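You operate a simulated robot arm through the tools that you are given. There is no shell and no other tool.

Carry out the task below with a simulated robot arm. There is one attempt and no reset: what you move stays moved.

JOB
Change the grey lamp's battery and light it in the notice's colour.
Fine: knob OFF before the lid opens; its grey battery goes in the grey tub, a green one in the lamp; lid shut; leave the other lamps.

Only the result counts: the job must be done as asked and must still hold three seconds after the hand-in. Knocking over, shifting, dropping, spilling or breaking anything else fails it. Lids that push on must go on centred and level and be pressed home; caps that screw on are set level and turned clockwise until they are tight.

ROBOT AND FRAMES
A 6-joint arm with a two-finger parallel gripper, fixed in place. Base frame: the origin is on the floor under the middle of its stand, x ahead of it, y to its left, z up; the work surface is at about z = 850. Readings come in mm, degrees, newtons and seconds.
With the tool pointing down near the work surface it reaches from about 360 to 820 mm from the base axis. Its first joint turns from -166.0 to 166.0 degrees. Payload 3.91 kg.
The tool frame sits at the grasp point between the pads (the TCP): z along the fingers, y along the line on which they close. The tips reach 30 mm beyond it. The gripper opens to 110 mm. The fingers are 20 mm wide and 10 mm thick; the gripper's body (48 by 112 mm) begins 55 mm behind the TCP.
Orientation is that of the tool frame in the base frame, as a unit quaternion [w, x, y, z]. With the fingers straight down and closing along the base's y, the tool's x points along the base's -x, its y along +y and its z along -z.

CONTROLS
- The arm moves only by the tool apply_moves. Its arguments are lists of equal length, an entry for each row: "slide": the shift along the tool's x, y, z in units of 150 mm (1.0 is 150 mm), a list of three; "dr": the turn, a rotation vector about the tool's x, y, z in units of 120 degrees (1.0 is 120 degrees), a list of three; "jaw": the gripper command, from -1 (shut) to 1 (fully open), values between in proportion. In form: {"slide": [[tx, ty, tz], ...], "dr": [[ax, ay, az], ...], "jaw": [jaw, ...]}. A call has 1 to 20 rows; each row is the pose to reach, as a shift and turn from the pose commanded when the call began, along the tool's axes at that moment. A call with a number of a shift or a turn outside -1 to 1 is refused whole. Each row takes 0.2 s and may step no farther than 50 mm and 8.6 degrees from the row before; otherwise, or with a gripper value out of range, the whole call is refused. A pose out of reach is approached as far as the arm can. The call stops where the force on the tool passes 60 N (or 10 N more than at its start, if that is more) or the arm is blocked; 0.2 s more then pass. The fingers move at their own pace (about 45 mm/s each) and stop on an object; they squeeze with about 24 N. The grip force told is the motor's: it shows also when the fingers shut on nothing. Time passes only in rows, and 0.2 s behind the last, so rows that repeat a pose let the fingers close. It gives the time, the measured TCP pose, the force on the tool (base axes), the opening and the grip force at its end, in the units of the frame above (readings bear some noise), with the torque about the TCP (base axes, N m) and any sound that the robot's microphone picked up.
- Cameras (640 x 400 px; columns grow to the right, rows downward): "scene" is fixed at [51.8, 500.8, 1488.3]; the picture's right is [-0.17, -0.99, 0.00], its down [-0.70, 0.12, -0.70] and it looks along [0.69, -0.12, -0.71] (base axes); focal length 214 px, centre (320, 200). "wrist" rides on the gripper at [77, 7, -114] in the tool frame; the picture's right is [-0.09, 1.00, 0.00], its down [-0.80, -0.07, -0.59] and it looks along [-0.59, -0.05, 0.80] (tool axes); focal length 270 px, centre (320, 200). There is no depth. A picture from a camera that has moved, and an enlarged one, comes with that camera's place and axes in the base frame and with its lens.
- snapshot(camera): a new picture of that camera. The clock stands still meanwhile.
- slide_trunk(by): slides the trunk up (or, below 0, down) by that many mm; the arm rides with it, the base frame stays. It gives what a move gives, with no picture.
- close_up(camera, box): a new picture of the part [left, top, right, bottom] of that camera's present view, enlarged. The clock stands still meanwhile.
- job_done(): hands the job in; it is judged then, once.

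Nothing tells you positions but the pictures and the camera data. Unless the task says otherwise, let go and move clear before handing in.

The tools are called after ">>>" as name(argument=value, ...) on one line, values as JSON. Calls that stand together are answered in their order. apply_moves: Moves the arm, as the interface text tells. Its arguments: {"type":"object","properties":{"slide":{"type":"array"},"dr":{"type":"array"},"jaw":{"type":"array"}},"required":["slide","dr","jaw"]} The other tools are called the same way: slide_trunk (by) moves the trunk up or down; snapshot (camera) takes a picture; close_up (camera, box) takes an enlarged picture of a part of a camera's view; job_done () hands the job in.

At the start:

```text
clock: 0.0
eef_pos: [438.7, 324.3, 1278.0]
ee_rot: [-0.001, 0.0, 1.0, 0.0]
force: [-0.5, -0.9, 0.1]
moment: [0.02, -0.03, -0.02]
width: 110.2
gripper_force: 0.0
trunk travel left (down, up): [-575.0, 35.0]
```

scene: 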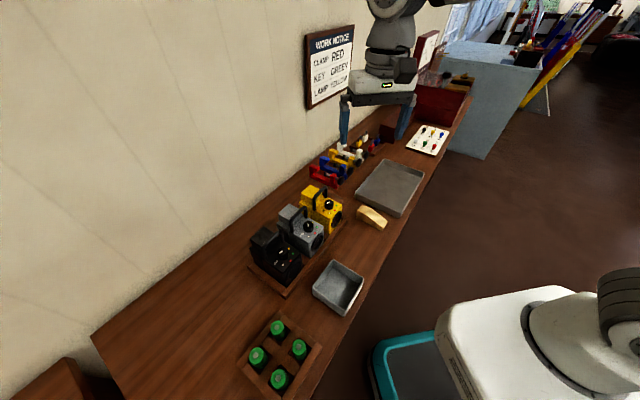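
wrist: 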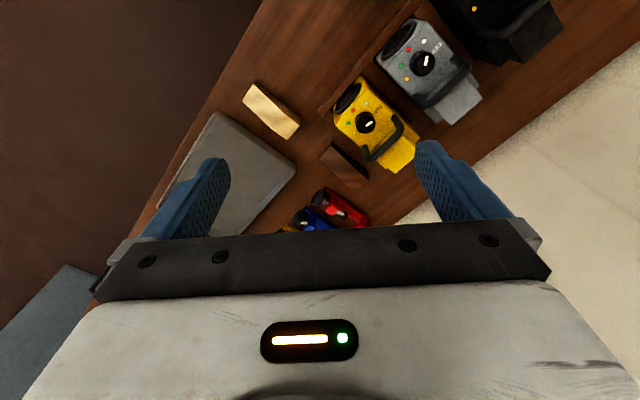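

I see a bench with three lamps (black, grey, yellow), a grey tub, a rack with four green batteries, and a notice on the wall. I'll take enlarged pictures to read the notice and study the grey lamp.

>>> close_up(camera="scene", box=[295, 20, 365, 110])

>>> close_up(camera="scene", box=[240, 180, 360, 300])

>>> close_up(camera="scene", box=[220, 250, 380, 400])

>>> close_up(camera="wrist", box=[320, 0, 560, 180])

```text
4.44 times, centred on (330, 65) of scene
camera zoom: at [51.8, 500.8, 1488.3], right [-0.17, -0.99, 0.0], down [-0.7, 0.12, -0.7], along [0.69, -0.12, -0.71], focal length 953 px, centre (276, 800)
```

zoom: 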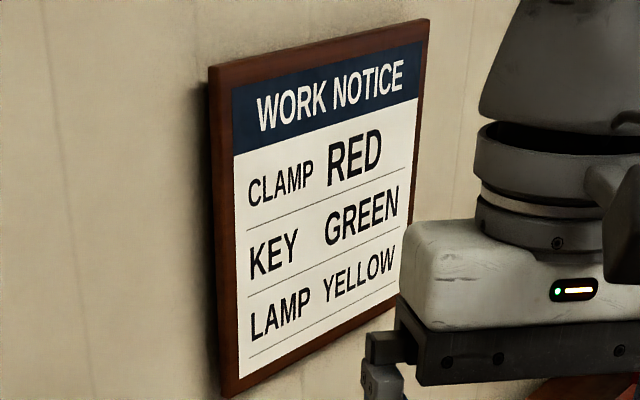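

```text
3.33 times, centred on (300, 240) of scene
camera zoom: at [51.8, 500.8, 1488.3], right [-0.17, -0.99, 0.0], down [-0.7, 0.12, -0.7], along [0.69, -0.12, -0.71], focal length 715 px, centre (387, 67)
```

zoom: 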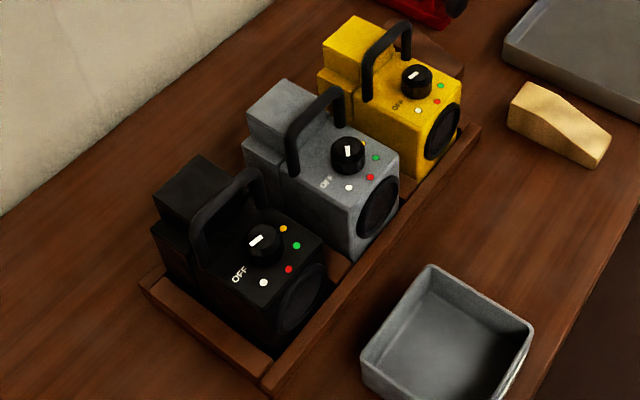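

```text
2.67 times, centred on (300, 325) of scene
camera zoom: at [51.8, 500.8, 1488.3], right [-0.17, -0.99, 0.0], down [-0.7, 0.12, -0.7], along [0.69, -0.12, -0.71], focal length 572 px, centre (373, -133)
```

zoom: 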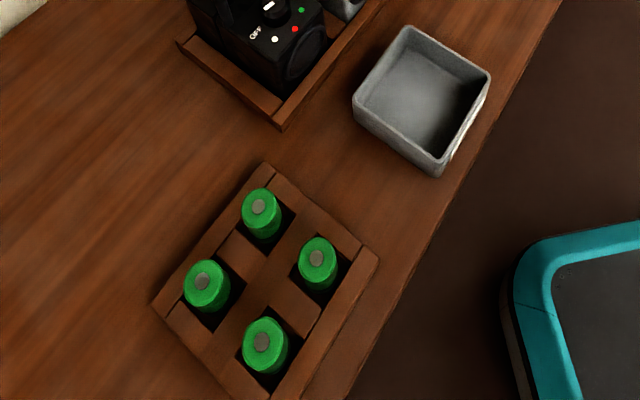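

```text
2.22 times, centred on (440, 90) of wrist
camera zoom: at [361.7, 332.0, 1391.9], right [0.09, 1.0, 0.0], down [0.8, -0.07, 0.59], along [0.59, -0.05, -0.8], focal length 601 px, centre (53, 444)
```

zoom: 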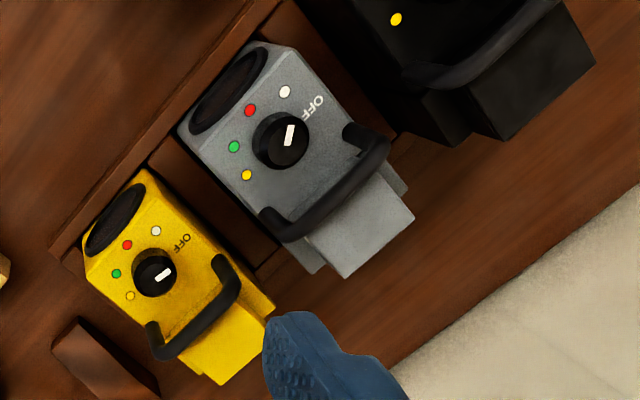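

The notice says LAMP YELLOW, so the grey lamp's knob must end at yellow. The lamp is near (469, 477) and faces the robot. I'll turn the tool about 45° and bring the wrist camera over the lamp to look at it closely.

>>> apply_moves(slide=[[0.0567, 0.044, 0.125], [0.1133, 0.088, 0.25], [0.17, 0.132, 0.375], [0.2267, 0.176, 0.5], [0.2833, 0.22, 0.625], [0.34, 0.264, 0.75], [0.3967, 0.308, 0.875], [0.4533, 0.353, 1.0]], dr=[[0, 0, -0.0469], [0, 0, -0.0938], [0, 0, -0.1406], [0, 0, -0.1875], [0, 0, -0.2344], [0, 0, -0.2813], [0, 0, -0.3281], [0, 0, -0.375]], jaw=[1, 1, 1, 1, 1, 1, 1, 1])

>>> snapshot(camera="wrist")

>>> snapshot(camera="scene")

```text
clock: 1.8
eef_pos: [371.1, 376.8, 1128.3]
ee_rot: [0.0, -0.383, 0.924, 0.0]
force: [0.0, 0.4, -0.1]
moment: [0.0, 0.0, 0.01]
width: 110.0
gripper_force: 0.1
trunk travel left (down, up): [-575.0, 35.0]
```

```text
taken
camera wrist: at [311.4, 327.9, 1241.7], right [-0.64, 0.77, 0.0], down [0.62, 0.52, 0.59], along [0.46, 0.38, -0.8], focal length 270 px, centre (320, 200)
```

wrist: 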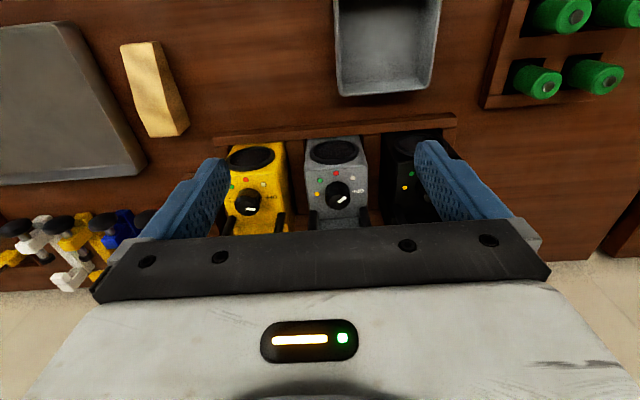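

```text
taken
```

scene: 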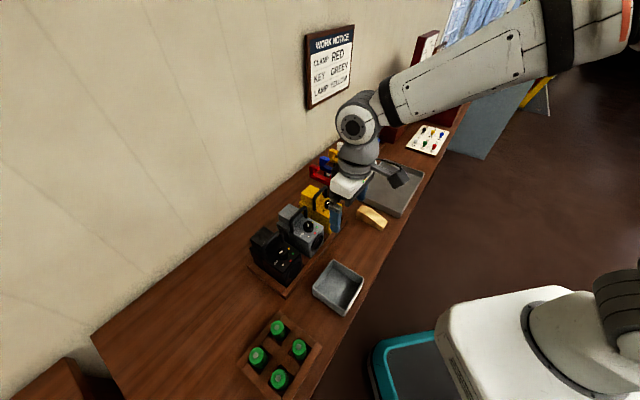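

The lamps line up well with the tool now. I'll zoom in on the grey lamp's top.

>>> close_up(camera="wrist", box=[270, 110, 400, 230])

>>> close_up(camera="scene", box=[265, 190, 335, 260])

>>> close_up(camera="wrist", box=[470, 0, 640, 120])

```text
3.33 times, centred on (335, 170) of wrist
camera zoom: at [311.4, 327.9, 1241.7], right [-0.64, 0.77, 0.0], down [0.62, 0.52, 0.59], along [0.46, 0.38, -0.8], focal length 901 px, centre (270, 300)
```

zoom: 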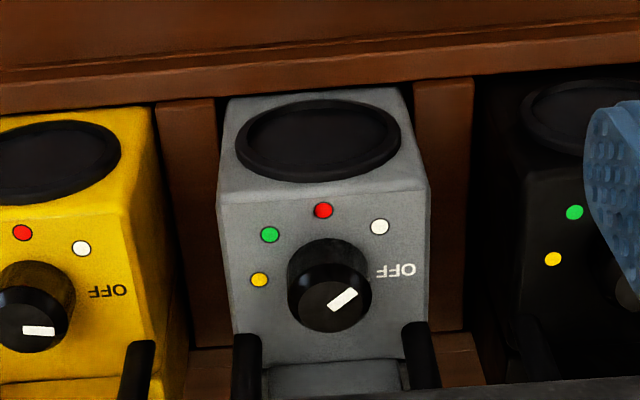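

```text
5.71 times, centred on (300, 225) of scene
camera zoom: at [51.8, 500.8, 1488.3], right [-0.17, -0.99, 0.0], down [-0.7, 0.12, -0.7], along [0.69, -0.12, -0.71], focal length 1226 px, centre (434, 57)
```

zoom: 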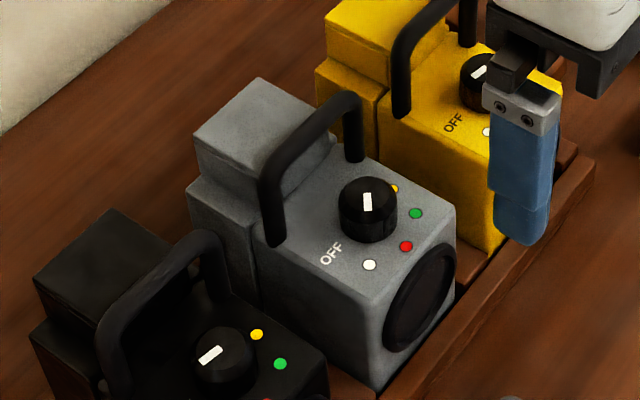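

```text
3.33 times, centred on (555, 60) of wrist
camera zoom: at [311.4, 327.9, 1241.7], right [-0.64, 0.77, 0.0], down [0.62, 0.52, 0.59], along [0.46, 0.38, -0.8], focal length 901 px, centre (-463, 667)
```

zoom: 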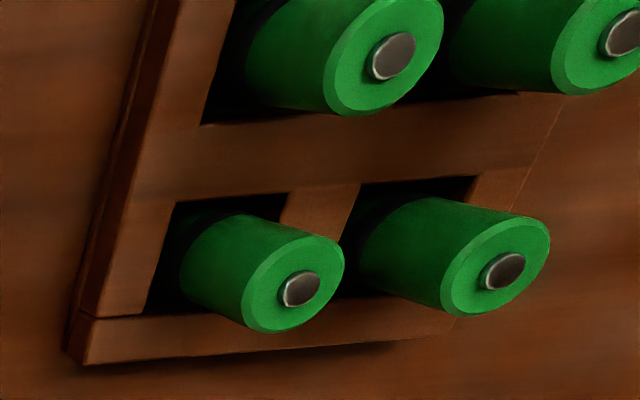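

The grey knob seems to point at white now. The dots run OFF–white–red–green–yellow, anticlockwise from above in about 45° steps. I'll move the camera outward to see the handle, lid and back of the lamp from above.

>>> apply_moves(slide=[[-0.16, 0, 0], [-0.32, 0, 0], [-0.48, 0, 0], [-0.64, 0, 0], [-0.8, 0, 0], [-0.9, 0, 0]], dr=[[0, 0, 0], [0, 0, 0], [0, 0, 0], [0, 0, 0], [0, 0, 0], [0, 0, 0]], jaw=[1, 1, 1, 1, 1, 1])

>>> snapshot(camera="wrist")

>>> close_up(camera="wrist", box=[240, 20, 420, 220])

```text
clock: 3.2
eef_pos: [468.1, 473.3, 1128.7]
ee_rot: [0.0, -0.383, 0.924, 0.0]
force: [0.5, 1.2, -0.1]
moment: [0.02, 0.02, -0.03]
width: 110.0
gripper_force: 0.1
trunk travel left (down, up): [-575.0, 35.0]
```

```text
taken
camera wrist: at [407.2, 423.9, 1241.9], right [-0.64, 0.77, 0.0], down [0.62, 0.52, 0.59], along [0.46, 0.38, -0.8], focal length 270 px, centre (320, 200)
```

wrist: 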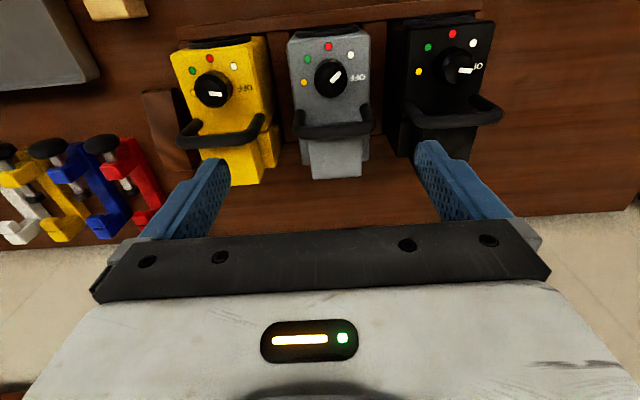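

```text
2.00 times, centred on (330, 120) of wrist
camera zoom: at [407.2, 423.9, 1241.9], right [-0.64, 0.77, 0.0], down [0.62, 0.52, 0.59], along [0.46, 0.38, -0.8], focal length 541 px, centre (300, 360)
```

zoom: 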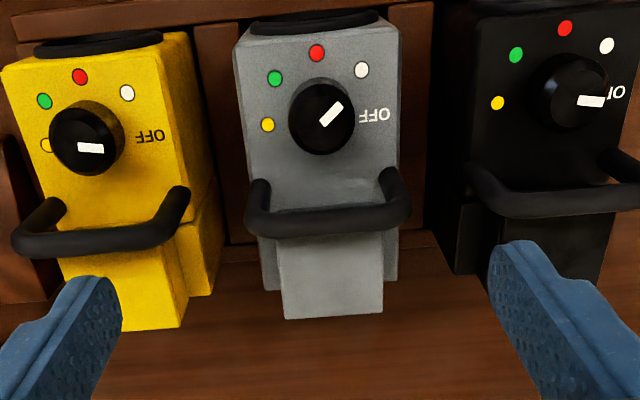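

The pointer is on white. I need to understand the lid at the back, so I'll zoom in on it with the scene camera now that the arm has moved.

>>> close_up(camera="scene", box=[240, 200, 330, 290])

>>> close_up(camera="scene", box=[272, 196, 312, 236])

>>> close_up(camera="wrist", box=[280, 80, 390, 190])

```text
4.44 times, centred on (285, 245) of scene
camera zoom: at [51.8, 500.8, 1488.3], right [-0.17, -0.99, 0.0], down [-0.7, 0.12, -0.7], along [0.69, -0.12, -0.71], focal length 953 px, centre (476, 0)
```

zoom: 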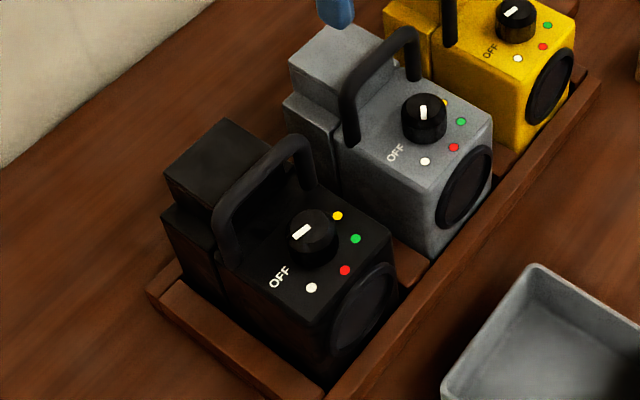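

```text
10.00 times, centred on (292, 216) of scene
camera zoom: at [51.8, 500.8, 1488.3], right [-0.17, -0.99, 0.0], down [-0.7, 0.12, -0.7], along [0.69, -0.12, -0.71], focal length 2145 px, centre (600, 40)
```

zoom: 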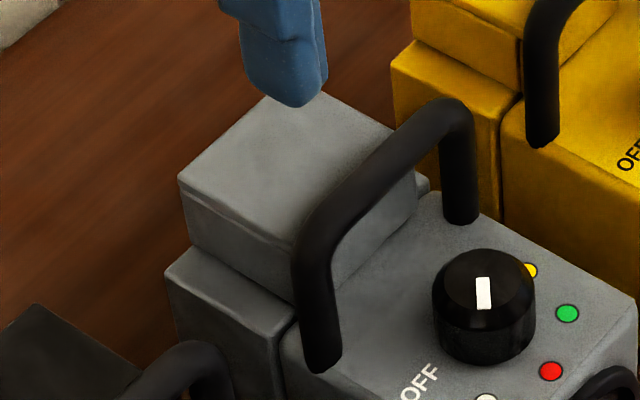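

```text
3.64 times, centred on (335, 135) of wrist
camera zoom: at [407.2, 423.9, 1241.9], right [-0.64, 0.77, 0.0], down [0.62, 0.52, 0.59], along [0.46, 0.38, -0.8], focal length 983 px, centre (266, 436)
```

zoom: 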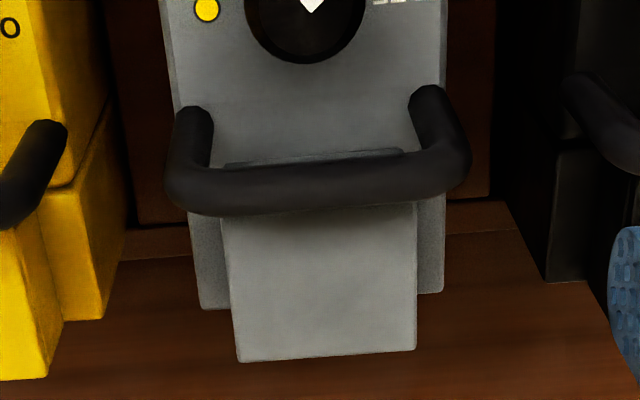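

The block behind the handle looks like a raised compartment, or a push-on lid with a lip. I'll zoom further on it and on the yellow and black ones for comparison.

>>> close_up(camera="scene", box=[280, 202, 300, 222])

>>> close_up(camera="scene", box=[246, 220, 280, 254])

>>> close_up(camera="wrist", box=[180, 110, 290, 190])

```text
16.00 times, centred on (290, 212) of scene
camera zoom: at [51.8, 500.8, 1488.3], right [-0.17, -0.99, 0.0], down [-0.7, 0.12, -0.7], along [0.69, -0.12, -0.71], focal length 3432 px, centre (800, 8)
```

zoom: 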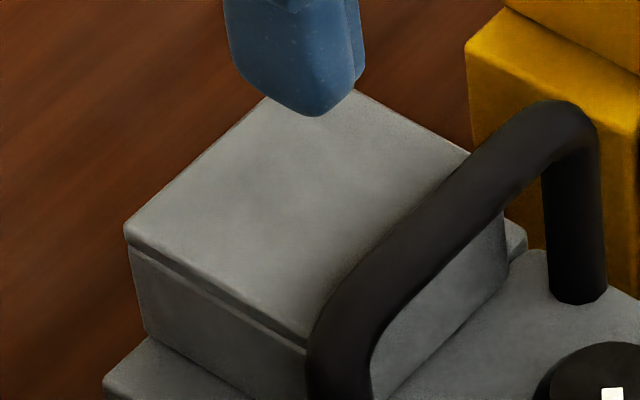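

```text
11.76 times, centred on (263, 237) of scene
camera zoom: at [51.8, 500.8, 1488.3], right [-0.17, -0.99, 0.0], down [-0.7, 0.12, -0.7], along [0.69, -0.12, -0.71], focal length 2523 px, centre (991, -235)
```

zoom: 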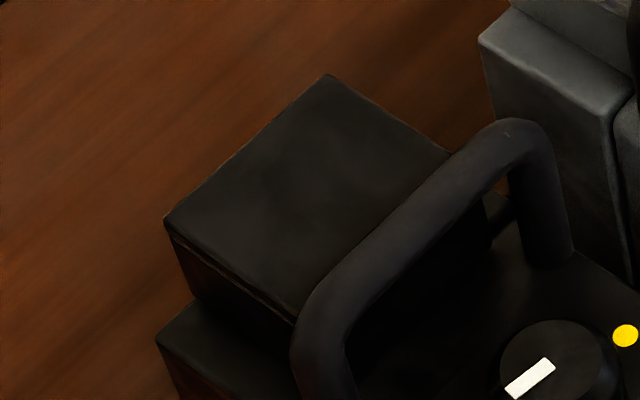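

```text
5.00 times, centred on (235, 150) of wrist
camera zoom: at [407.2, 423.9, 1241.9], right [-0.64, 0.77, 0.0], down [0.62, 0.52, 0.59], along [0.46, 0.38, -0.8], focal length 1351 px, centre (745, 450)
```

zoom: 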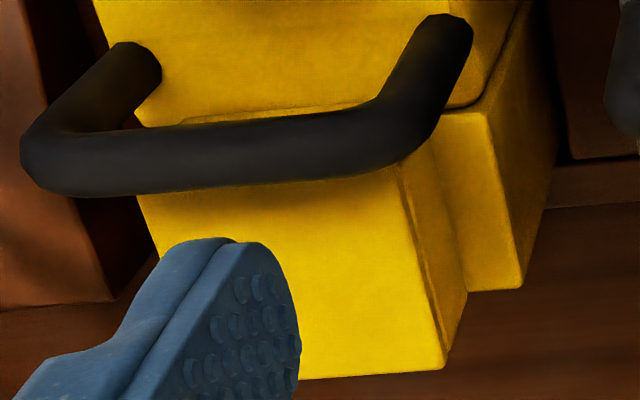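

The raised block has a thin plate on top at about z = 994, centred near radial 715. I need to know if it is hinged and where, so I'll turn the tool in place and look from the side and then from behind.

>>> apply_moves(slide=[[0, 0.05, 0], [0, 0.1, 0], [0, 0.15, 0], [0, 0.2, 0], [0, 0.25, 0], [0, 0.3, 0], [0, 0.35, 0], [0, 0.4, 0], [0, 0.45, 0], [0, 0.5, 0], [0, 0.55, 0], [0, 0.6, 0]], dr=[[0, 0, 0.0625], [0, 0, 0.125], [0, 0, 0.1875], [0, 0, 0.25], [0, 0, 0.3125], [0, 0, 0.375], [0, 0, 0.4375], [0, 0, 0.5], [0, 0, 0.5625], [0, 0, 0.625], [0, 0, 0.6875], [0, 0, 0.75]], jaw=[1, 1, 1, 1, 1, 1, 1, 1, 1, 1, 1, 1])

>>> snapshot(camera="wrist")

>>> close_up(camera="scene", box=[280, 202, 300, 222])

```text
clock: 5.8
eef_pos: [402.9, 536.1, 1128.1]
ee_rot: [0.0, 0.384, 0.923, 0.0]
force: [-0.4, 0.2, -0.6]
moment: [0.06, 0.01, 0.01]
width: 109.8
gripper_force: 0.1
trunk travel left (down, up): [-575.0, 35.0]
```

```text
taken
camera wrist: at [352.7, 596.4, 1242.0], right [0.77, 0.64, 0.0], down [0.52, -0.62, 0.59], along [0.38, -0.46, -0.8], focal length 270 px, centre (320, 200)
```

wrist: 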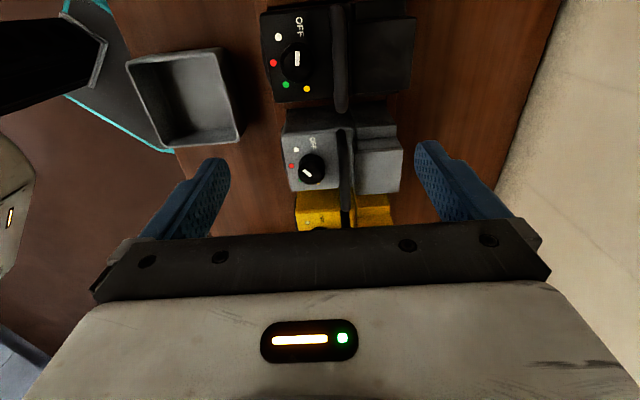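

```text
16.00 times, centred on (290, 212) of scene
camera zoom: at [51.8, 500.8, 1488.3], right [-0.17, -0.99, 0.0], down [-0.7, 0.12, -0.7], along [0.69, -0.12, -0.71], focal length 3432 px, centre (800, 8)
```

zoom: 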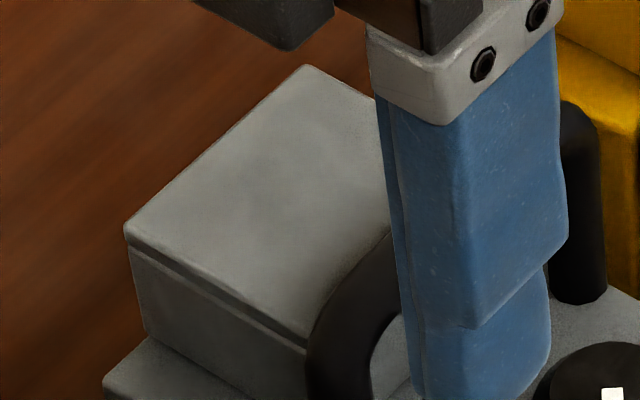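

>>> close_up(camera="wrist", box=[270, 95, 420, 215])

>>> close_up(camera="wrist", box=[335, 110, 415, 200])

```text
3.33 times, centred on (345, 155) of wrist
camera zoom: at [352.7, 596.4, 1242.0], right [0.77, 0.64, 0.0], down [0.52, -0.62, 0.59], along [0.38, -0.46, -0.8], focal length 901 px, centre (237, 350)
```

zoom: 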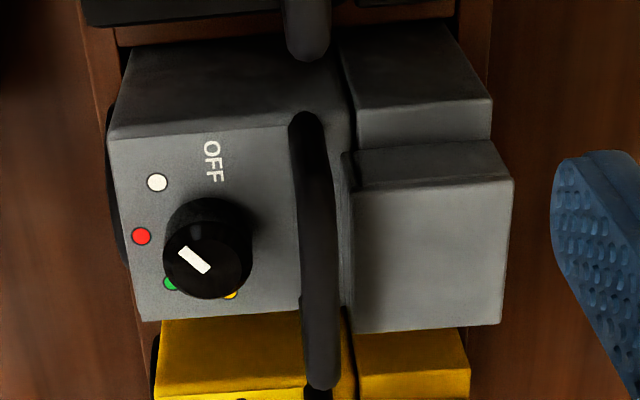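

```text
4.44 times, centred on (375, 155) of wrist
camera zoom: at [352.7, 596.4, 1242.0], right [0.77, 0.64, 0.0], down [0.52, -0.62, 0.59], along [0.38, -0.46, -0.8], focal length 1201 px, centre (76, 400)
```

zoom: 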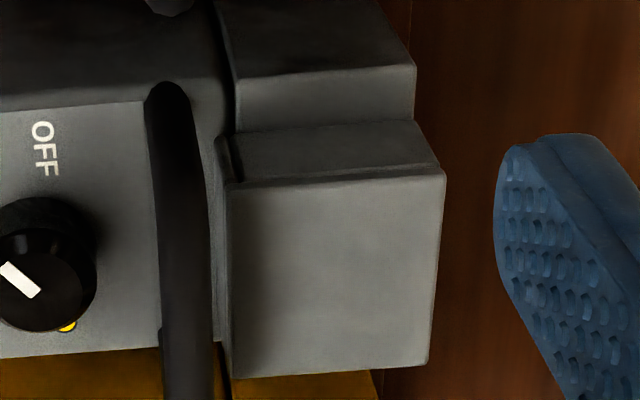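

>>> close_up(camera="wrist", box=[370, 130, 410, 160])

>>> close_up(camera="wrist", box=[340, 130, 370, 160])

>>> close_up(camera="wrist", box=[335, 15, 420, 105])

```text
13.33 times, centred on (390, 145) of wrist
camera zoom: at [352.7, 596.4, 1242.0], right [0.77, 0.64, 0.0], down [0.52, -0.62, 0.59], along [0.38, -0.46, -0.8], focal length 3604 px, centre (-613, 933)
```

zoom: 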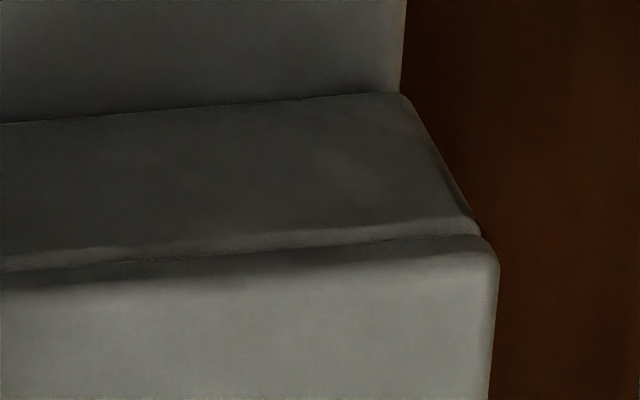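

```text
13.33 times, centred on (355, 145) of wrist
camera zoom: at [352.7, 596.4, 1242.0], right [0.77, 0.64, 0.0], down [0.52, -0.62, 0.59], along [0.38, -0.46, -0.8], focal length 3604 px, centre (-147, 933)
```

zoom: 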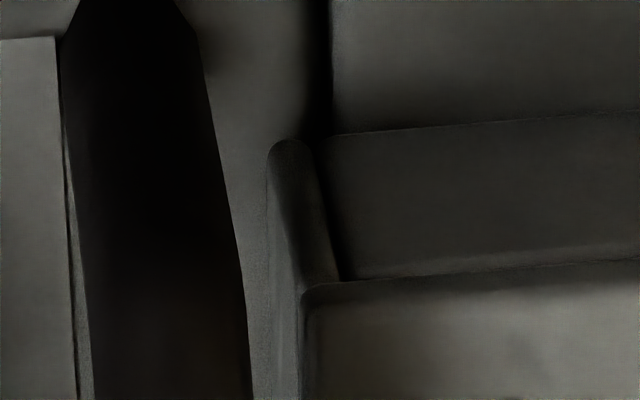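

```text
4.44 times, centred on (378, 60) of wrist
camera zoom: at [352.7, 596.4, 1242.0], right [0.77, 0.64, 0.0], down [0.52, -0.62, 0.59], along [0.38, -0.46, -0.8], focal length 1201 px, centre (64, 822)
```

zoom: 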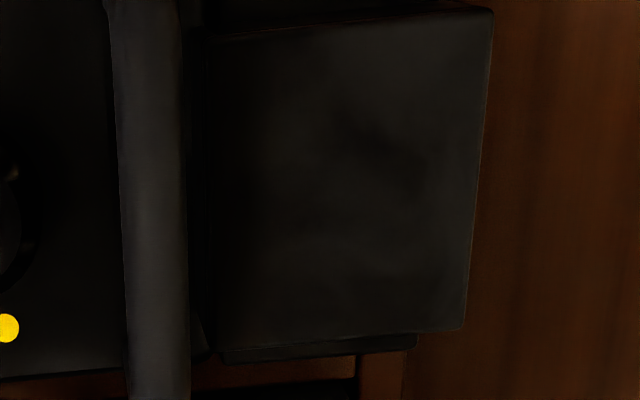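

A thin vertical plate sits between the block and the handle. I'll carry on round to look from behind the lamp.

>>> apply_moves(slide=[[0, 0.08, 0], [0, 0.16, 0], [0, 0.24, 0], [0, 0.32, 0], [0, 0.4, 0], [0, 0.48, 0], [0, 0.56, 0], [0, 0.64, 0], [0, 0.72, 0], [0, 0.8, 0], [0, 0.88, 0], [0, 0.96, 0]], dr=[[0, 0, 0.0625], [0, 0, 0.125], [0, 0, 0.1875], [0, 0, 0.25], [0, 0, 0.3125], [0, 0, 0.375], [0, 0, 0.4375], [0, 0, 0.5], [0, 0, 0.5625], [0, 0, 0.625], [0, 0, 0.6875], [0, 0, 0.75]], jaw=[1, 1, 1, 1, 1, 1, 1, 1, 1, 1, 1, 1])

>>> snapshot(camera="wrist")

```text
clock: 8.4
eef_pos: [500.6, 604.5, 1127.2]
ee_rot: [-0.003, 0.86, 0.51, 0.0]
force: [0.1, 0.0, 0.0]
moment: [-0.01, 0.0, 0.03]
width: 110.0
gripper_force: 0.1
out of reach, approached as far as the arm can: row 10, 11, 12
trunk travel left (down, up): [-575.0, 35.0]
```

```text
taken
camera wrist: at [544.0, 669.9, 1241.1], right [0.83, -0.55, -0.01], down [-0.44, -0.67, 0.59], along [-0.33, -0.49, -0.8], focal length 270 px, centre (320, 200)
```

wrist: 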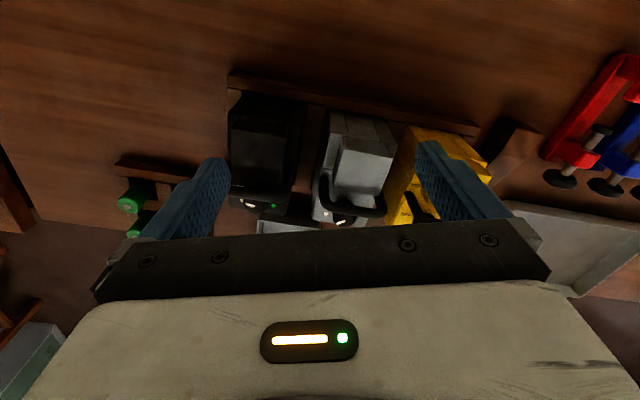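

>>> close_up(camera="wrist", box=[300, 100, 410, 225])

>>> close_up(camera="wrist", box=[320, 130, 400, 190])

>>> close_up(camera="scene", box=[270, 190, 330, 250])

```text
3.20 times, centred on (355, 162) of wrist
camera zoom: at [544.0, 669.9, 1241.1], right [0.83, -0.55, -0.01], down [-0.44, -0.67, 0.59], along [-0.33, -0.49, -0.8], focal length 865 px, centre (208, 320)
```

zoom: 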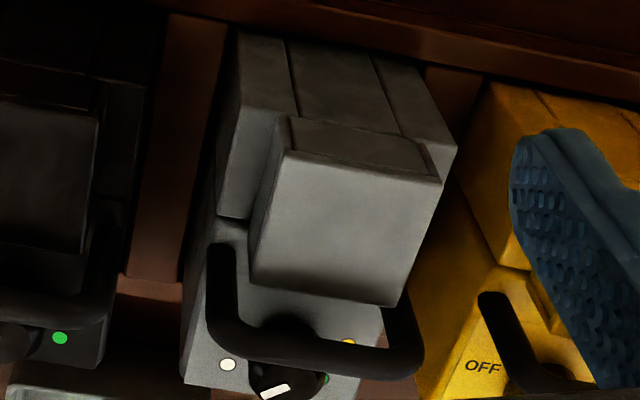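

```text
6.67 times, centred on (360, 160) of wrist
camera zoom: at [544.0, 669.9, 1241.1], right [0.83, -0.55, -0.01], down [-0.44, -0.67, 0.59], along [-0.33, -0.49, -0.8], focal length 1802 px, centre (53, 467)
```

zoom: 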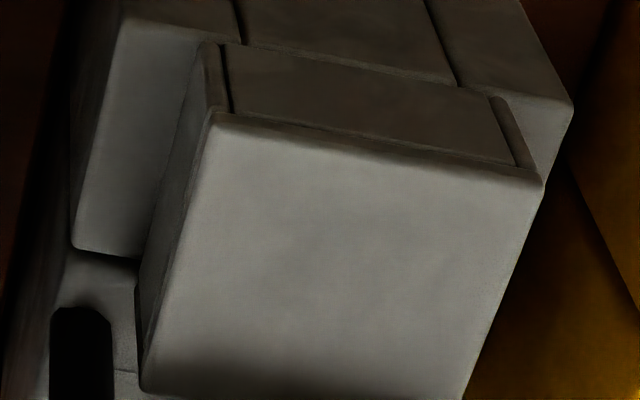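

```text
6.67 times, centred on (300, 220) of scene
camera zoom: at [51.8, 500.8, 1488.3], right [-0.17, -0.99, 0.0], down [-0.7, 0.12, -0.7], along [0.69, -0.12, -0.71], focal length 1430 px, centre (453, 67)
```

zoom: 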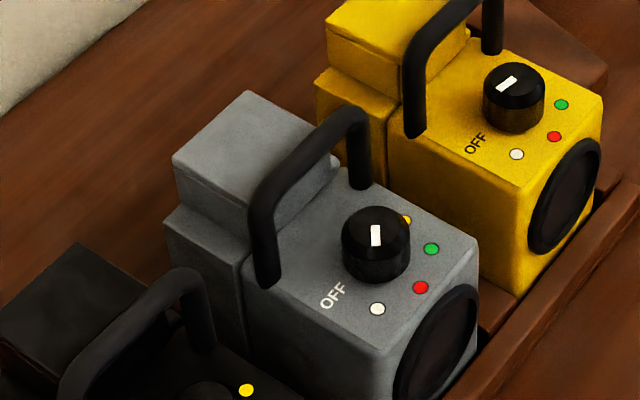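

The compartment is a tower with a plate on top. I'll zoom tightly with the scene camera on the seam between the plate and the tower, to find hinges, overhangs or tabs.

>>> close_up(camera="scene", box=[279, 205, 293, 215])

>>> close_up(camera="scene", box=[286, 207, 302, 219])

>>> close_up(camera="wrist", box=[370, 140, 406, 164])

>>> close_up(camera="wrist", box=[325, 130, 361, 154])

```text
16.00 times, centred on (286, 210) of scene
camera zoom: at [51.8, 500.8, 1488.3], right [-0.17, -0.99, 0.0], down [-0.7, 0.12, -0.7], along [0.69, -0.12, -0.71], focal length 3432 px, centre (864, 40)
```

zoom: 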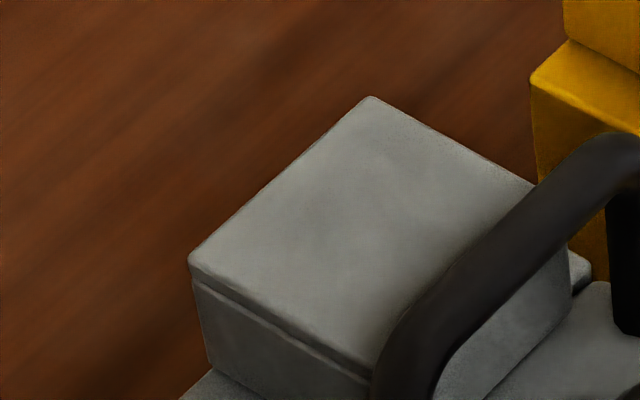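

```text
16.00 times, centred on (294, 213) of scene
camera zoom: at [51.8, 500.8, 1488.3], right [-0.17, -0.99, 0.0], down [-0.7, 0.12, -0.7], along [0.69, -0.12, -0.71], focal length 3432 px, centre (736, -8)
```

zoom: 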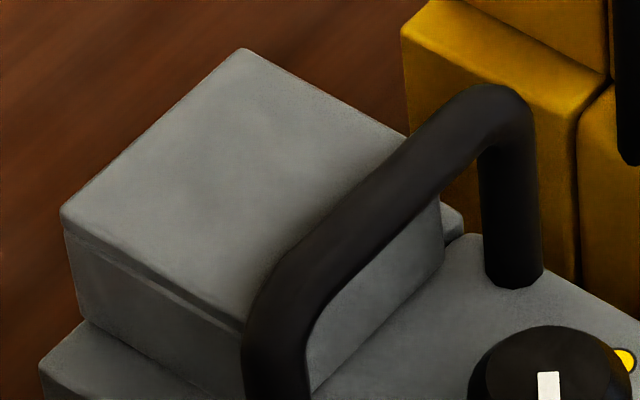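

```text
16.00 times, centred on (388, 152) of wrist
camera zoom: at [544.0, 669.9, 1241.1], right [0.83, -0.55, -0.01], down [-0.44, -0.67, 0.59], along [-0.33, -0.49, -0.8], focal length 4325 px, centre (-768, 968)
```

zoom: 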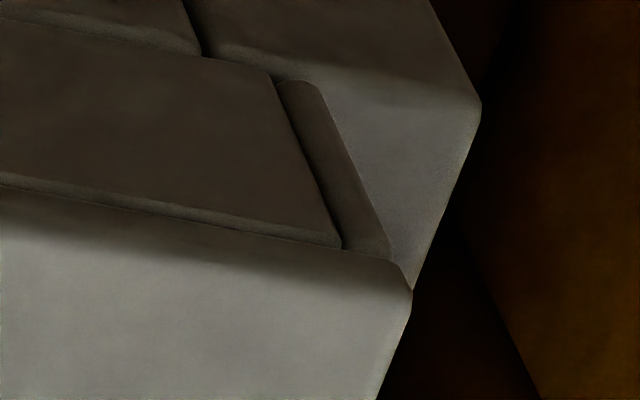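

```text
16.00 times, centred on (343, 142) of wrist
camera zoom: at [544.0, 669.9, 1241.1], right [0.83, -0.55, -0.01], down [-0.44, -0.67, 0.59], along [-0.33, -0.49, -0.8], focal length 4325 px, centre (-48, 1128)
```

zoom: 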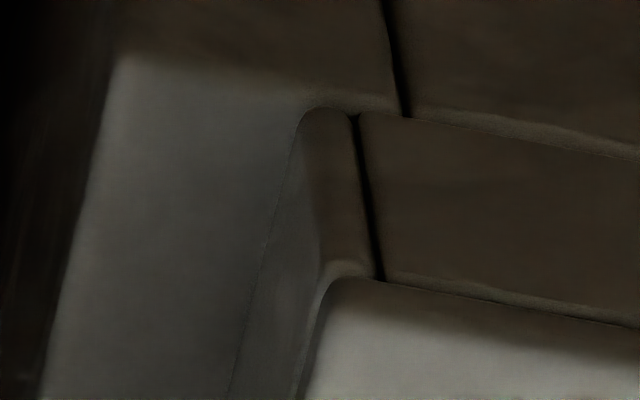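

The lid is a box-shaped cap (about 52 mm wide, top at z ≈ 994) sitting over the compartment, so it should lift off. From the dots I place the knob axis at radial about 650.4, lateral about 16.5, which is base (448, 471.5), with the dial face at z ≈ 958. I'll turn back the way I came before working on the knob.

>>> apply_moves(slide=[[-0.08, 0, 0], [-0.16, 0, 0], [-0.24, 0, 0], [-0.32, 0, 0], [-0.4, 0, 0], [-0.48, 0, 0], [-0.56, 0, 0], [-0.64, 0, 0], [-0.72, 0, 0], [-0.8, 0, 0], [-0.88, 0, 0], [-0.96, 0, 0]], dr=[[0, 0, -0.0625], [0, 0, -0.125], [0, 0, -0.1875], [0, 0, -0.25], [0, 0, -0.3125], [0, 0, -0.375], [0, 0, -0.4375], [0, 0, -0.5], [0, 0, -0.5625], [0, 0, -0.625], [0, 0, -0.6875], [0, 0, -0.75]], jaw=[1, 1, 1, 1, 1, 1, 1, 1, 1, 1, 1, 1])

```text
clock: 11.0
eef_pos: [431.0, 478.0, 1127.2]
ee_rot: [-0.002, 0.246, 0.969, 0.001]
force: [0.4, 0.4, -0.3]
moment: [0.01, 0.01, -0.01]
width: 110.1
gripper_force: 0.1
trunk travel left (down, up): [-575.0, 35.0]
```

>>> apply_moves(slide=[[-0.0191, 0.0251, 0.0313], [-0.0381, 0.0503, 0.0627], [-0.0572, 0.0754, 0.094], [-0.0763, 0.1005, 0.1253], [-0.0954, 0.1257, 0.1567], [-0.1144, 0.1508, 0.188], [-0.1335, 0.1759, 0.2193], [-0.1526, 0.201, 0.2506], [-0.1716, 0.2262, 0.282], [-0.1907, 0.2513, 0.3133]], dr=[[0, 0, -0.0613], [0, 0, -0.1225], [0, 0, -0.1838], [0, 0, -0.245], [0, 0, -0.3063], [0, 0, -0.3675], [0, 0, -0.4288], [0, 0, -0.49], [0, 0, -0.5513], [0, 0, -0.6125]], jaw=[1, 1, 1, 1, 1, 1, 1, 1, 1, 1])

>>> close_up(camera="wrist", box=[260, 0, 400, 130])

>>> close_up(camera="wrist", box=[270, 100, 390, 220])

```text
clock: 13.2
eef_pos: [475.8, 500.0, 1079.7]
ee_rot: [-0.002, -0.383, 0.924, 0.002]
force: [0.0, 0.1, 0.9]
moment: [0.0, -0.01, -0.01]
width: 110.0
gripper_force: 0.0
trunk travel left (down, up): [-575.0, 35.0]
```

```text
3.08 times, centred on (330, 65) of wrist
camera zoom: at [416.0, 450.2, 1192.8], right [-0.64, 0.77, 0.01], down [0.62, 0.51, 0.59], along [0.45, 0.38, -0.81], focal length 832 px, centre (289, 615)
```

zoom: 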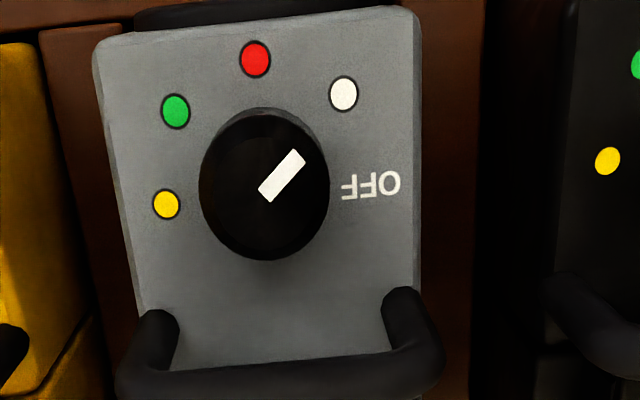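

```text
3.33 times, centred on (330, 160) of wrist
camera zoom: at [416.0, 450.2, 1192.8], right [-0.64, 0.77, 0.01], down [0.62, 0.51, 0.59], along [0.45, 0.38, -0.81], focal length 901 px, centre (287, 333)
```

zoom: 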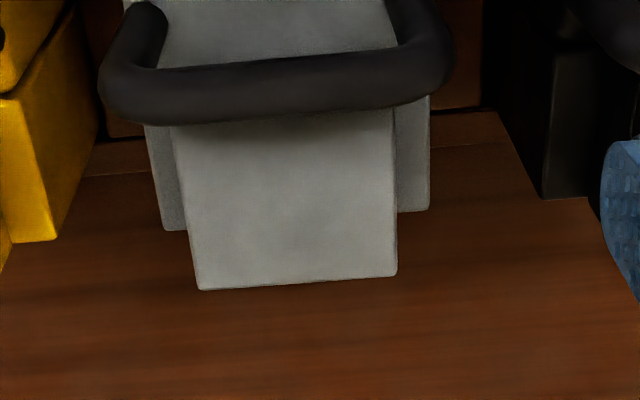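

The dots and knob outline agree: knob axis at radial 648, lateral 16.3, with dot spacing of about 48°. The knob is about 30 mm wide and its top is at z ≈ 979. I'll hover above it with the gripper turned back 24°, so a 48° clockwise stroke (white to OFF) stays clear of the handle.

>>> apply_moves(slide=[[0.07, -0.0013, 0], [0.14, -0.0027, 0], [0.21, -0.004, 0], [0.28, -0.0053, 0], [0.28, -0.0053, 0]], dr=[[0.0006, -0.0002, -0.05], [0.0012, -0.0005, -0.1], [0.0019, -0.0008, -0.15], [0.0025, -0.001, -0.2], [0.0025, -0.001, -0.2]], jaw=[0.5, 0.2, -0.09, -0.09, -0.09])

>>> snapshot(camera="wrist")

>>> close_up(camera="scene", box=[260, 170, 350, 260])

```text
clock: 14.4
eef_pos: [446.7, 468.2, 1079.9]
ee_rot: [0.0, -0.567, 0.823, 0.0]
force: [-0.1, 0.7, 0.8]
moment: [-0.01, 0.03, 0.02]
width: 50.2
gripper_force: 0.1
trunk travel left (down, up): [-575.0, 35.0]
```

```text
taken
camera wrist: at [410.9, 400.4, 1193.7], right [-0.9, 0.44, 0.0], down [0.35, 0.72, 0.6], along [0.26, 0.54, -0.8], focal length 270 px, centre (320, 200)
```

wrist: 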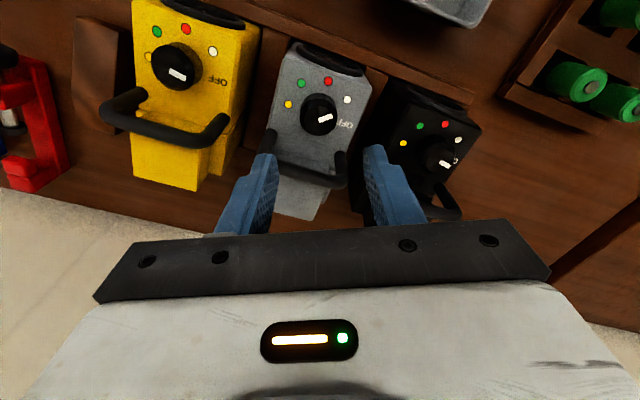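

```text
4.44 times, centred on (305, 215) of scene
camera zoom: at [51.8, 500.8, 1488.3], right [-0.17, -0.99, 0.0], down [-0.7, 0.12, -0.7], along [0.69, -0.12, -0.71], focal length 953 px, centre (387, 133)
```

zoom: 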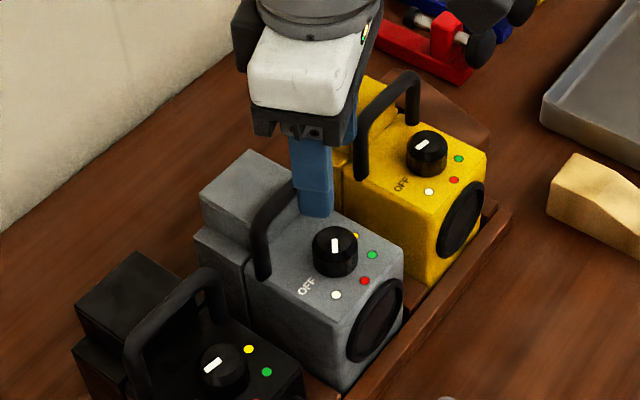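

>>> close_up(camera="wrist", box=[260, 50, 380, 150])

```text
4.00 times, centred on (320, 100) of wrist
camera zoom: at [410.9, 400.4, 1193.7], right [-0.9, 0.44, 0.0], down [0.35, 0.72, 0.6], along [0.26, 0.54, -0.8], focal length 1081 px, centre (320, 600)
```

zoom: 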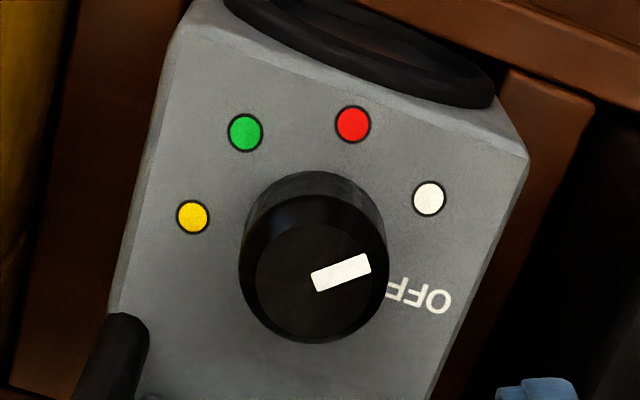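

The fix holds: knob axis near (446.2, 469.1). I'll descend around it with the fingers at 50 mm, tips stopping a few mm above the dial face.

>>> apply_moves(slide=[[-0.0044, 0.0053, 0.1], [-0.0044, 0.0053, 0.2], [-0.0044, 0.0053, 0.3], [-0.0044, 0.0053, 0.4], [-0.0044, 0.0053, 0.48], [-0.0044, 0.0053, 0.54], [-0.0044, 0.0053, 0.58]], dr=[[0, 0, 0], [0, 0, 0], [0, 0, 0], [0, 0, 0], [0, 0, 0], [0, 0, 0], [0, 0, 0]], jaw=[-0.09, -0.09, -0.09, -0.09, -0.09, -0.09, -0.09])

>>> close_up(camera="scene", box=[275, 190, 335, 250])

>>> snapshot(camera="wrist")

```text
clock: 16.0
eef_pos: [444.4, 468.6, 992.9]
ee_rot: [0.001, -0.566, 0.824, 0.001]
force: [0.7, 0.3, 0.4]
moment: [0.01, 0.01, -0.03]
width: 50.1
gripper_force: 0.1
trunk travel left (down, up): [-575.0, 35.0]
```

```text
6.67 times, centred on (305, 220) of scene
camera zoom: at [51.8, 500.8, 1488.3], right [-0.17, -0.99, 0.0], down [-0.7, 0.12, -0.7], along [0.69, -0.12, -0.71], focal length 1430 px, centre (420, 67)
```

zoom: 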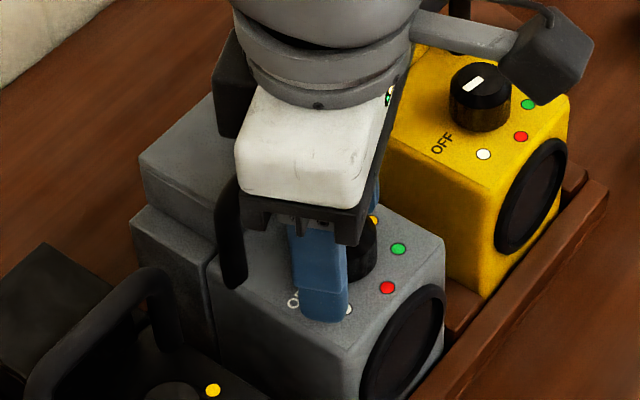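

```text
taken
camera wrist: at [410.2, 400.7, 1106.4], right [-0.9, 0.44, 0.0], down [0.35, 0.72, 0.6], along [0.26, 0.54, -0.8], focal length 270 px, centre (320, 200)
```

wrist: 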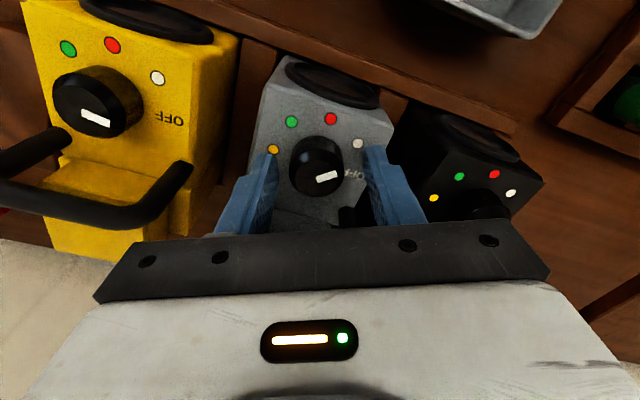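

>>> apply_moves(slide=[[0, 0, 0]], dr=[[0, 0, 0]], jaw=[-0.09])

>>> close_up(camera="wrist", box=[240, 110, 400, 230])

```text
clock: 16.4
eef_pos: [444.5, 468.7, 992.3]
ee_rot: [0.001, -0.566, 0.825, 0.001]
force: [-0.6, -0.2, 0.6]
moment: [-0.02, 0.01, 0.0]
width: 50.2
gripper_force: 0.1
trunk travel left (down, up): [-575.0, 35.0]
```

```text
3.33 times, centred on (320, 170) of wrist
camera zoom: at [410.1, 400.7, 1106.5], right [-0.9, 0.44, 0.0], down [0.35, 0.72, 0.6], along [0.26, 0.54, -0.8], focal length 901 px, centre (320, 300)
```

zoom: 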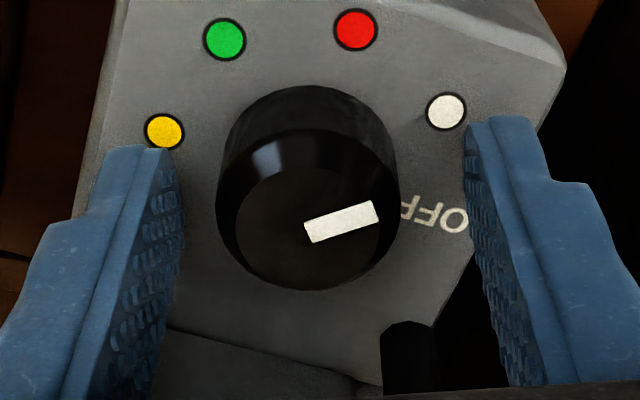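

The knob sits 2 mm to one side of the finger midplane. I'll correct that and close on it.

>>> apply_moves(slide=[[0, -0.0133, 0], [0, -0.0133, 0], [0, -0.0133, 0], [0, -0.0133, 0]], dr=[[0, 0, 0], [0, 0, 0], [0, 0, 0], [0, 0, 0]], jaw=[-0.09, -0.35, -1, -1])

>>> close_up(camera="wrist", box=[240, 110, 400, 230])

```text
clock: 17.4
eef_pos: [447.1, 467.4, 993.8]
ee_rot: [0.002, -0.566, 0.825, 0.001]
force: [0.1, 0.0, 0.7]
moment: [0.01, 0.26, 0.04]
width: 30.4
gripper_force: 24.1
trunk travel left (down, up): [-575.0, 35.0]
```

```text
3.33 times, centred on (320, 170) of wrist
camera zoom: at [412.1, 400.0, 1106.7], right [-0.9, 0.44, 0.0], down [0.35, 0.72, 0.6], along [0.26, 0.54, -0.8], focal length 901 px, centre (320, 300)
```

zoom: 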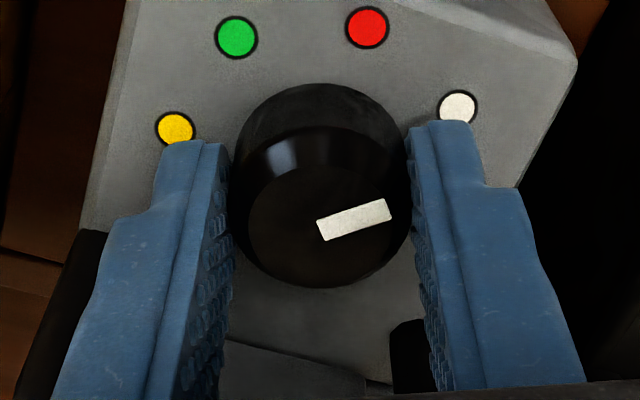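

The knob is gripped at 30.4 mm. I'll turn it 48° clockwise from white to OFF.

>>> apply_moves(slide=[[0, 0, 0], [0, 0, 0], [0, 0, 0], [0, 0, 0], [0, 0, 0], [0, 0, 0], [0, 0, 0], [0, 0, 0]], dr=[[0, 0, 0.05], [0, 0, 0.1], [0, 0, 0.15], [0, 0, 0.2], [0, 0, 0.25], [0, 0, 0.3], [0, 0, 0.35], [0, 0, 0.4]], jaw=[-1, -1, -1, -1, -1, -1, -1, -1])

>>> close_up(camera="wrist", box=[240, 110, 400, 230])

```text
clock: 19.2
eef_pos: [446.4, 467.7, 994.0]
ee_rot: [0.001, -0.181, 0.984, 0.001]
force: [1.9, -0.7, 4.4]
moment: [-0.2, -0.4, -0.02]
width: 30.3
gripper_force: 24.1
trunk travel left (down, up): [-575.0, 35.0]
```

```text
3.33 times, centred on (320, 170) of wrist
camera zoom: at [371.6, 448.5, 1106.7], right [-0.27, 0.96, 0.0], down [0.77, 0.22, 0.6], along [0.57, 0.16, -0.8], focal length 901 px, centre (320, 300)
```

zoom: 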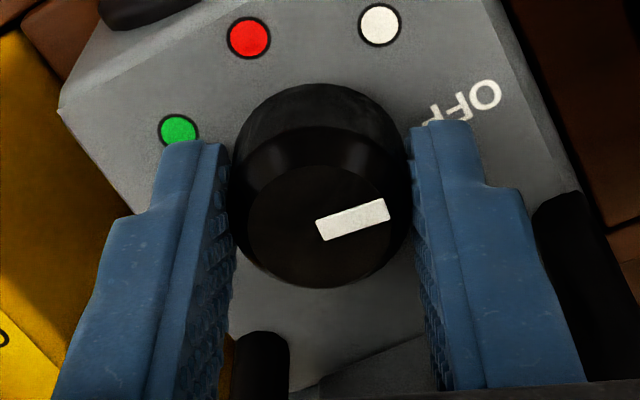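

The knob turned with the grip. I'll release it and rise, then check the pointer against OFF and against the other lamps, which are set to OFF.

>>> apply_moves(slide=[[0, 0, 0], [0, 0, 0], [0, 0, -0.15], [0, 0, -0.35], [0, 0, -0.55]], dr=[[0, 0, 0], [0, 0, 0], [0, 0, 0], [0, 0, 0], [0, 0, 0]], jaw=[-0.18, -0.18, -0.18, -0.18, -0.18])

>>> snapshot(camera="wrist")

>>> close_up(camera="scene", box=[255, 190, 345, 280])

```text
clock: 20.4
eef_pos: [447.0, 469.1, 1076.0]
ee_rot: [0.0, -0.182, 0.983, 0.001]
force: [0.7, -0.1, -1.3]
moment: [-0.02, -0.01, -0.04]
width: 45.3
gripper_force: 0.1
trunk travel left (down, up): [-575.0, 35.0]
```

```text
taken
camera wrist: at [371.5, 448.8, 1188.8], right [-0.27, 0.96, 0.0], down [0.77, 0.22, 0.6], along [0.57, 0.16, -0.8], focal length 270 px, centre (320, 200)
```

wrist: 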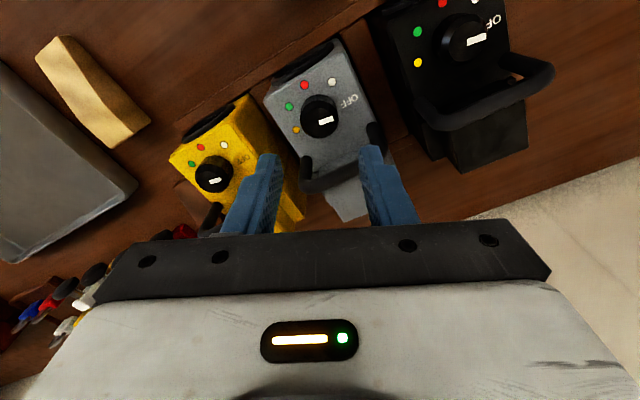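

```text
4.44 times, centred on (300, 235) of scene
camera zoom: at [51.8, 500.8, 1488.3], right [-0.17, -0.99, 0.0], down [-0.7, 0.12, -0.7], along [0.69, -0.12, -0.71], focal length 953 px, centre (409, 44)
```

zoom: 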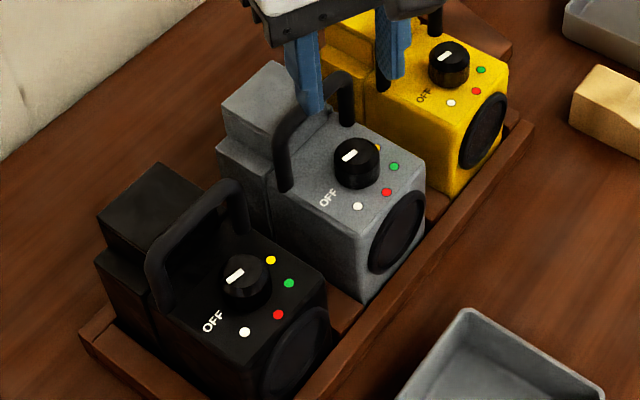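

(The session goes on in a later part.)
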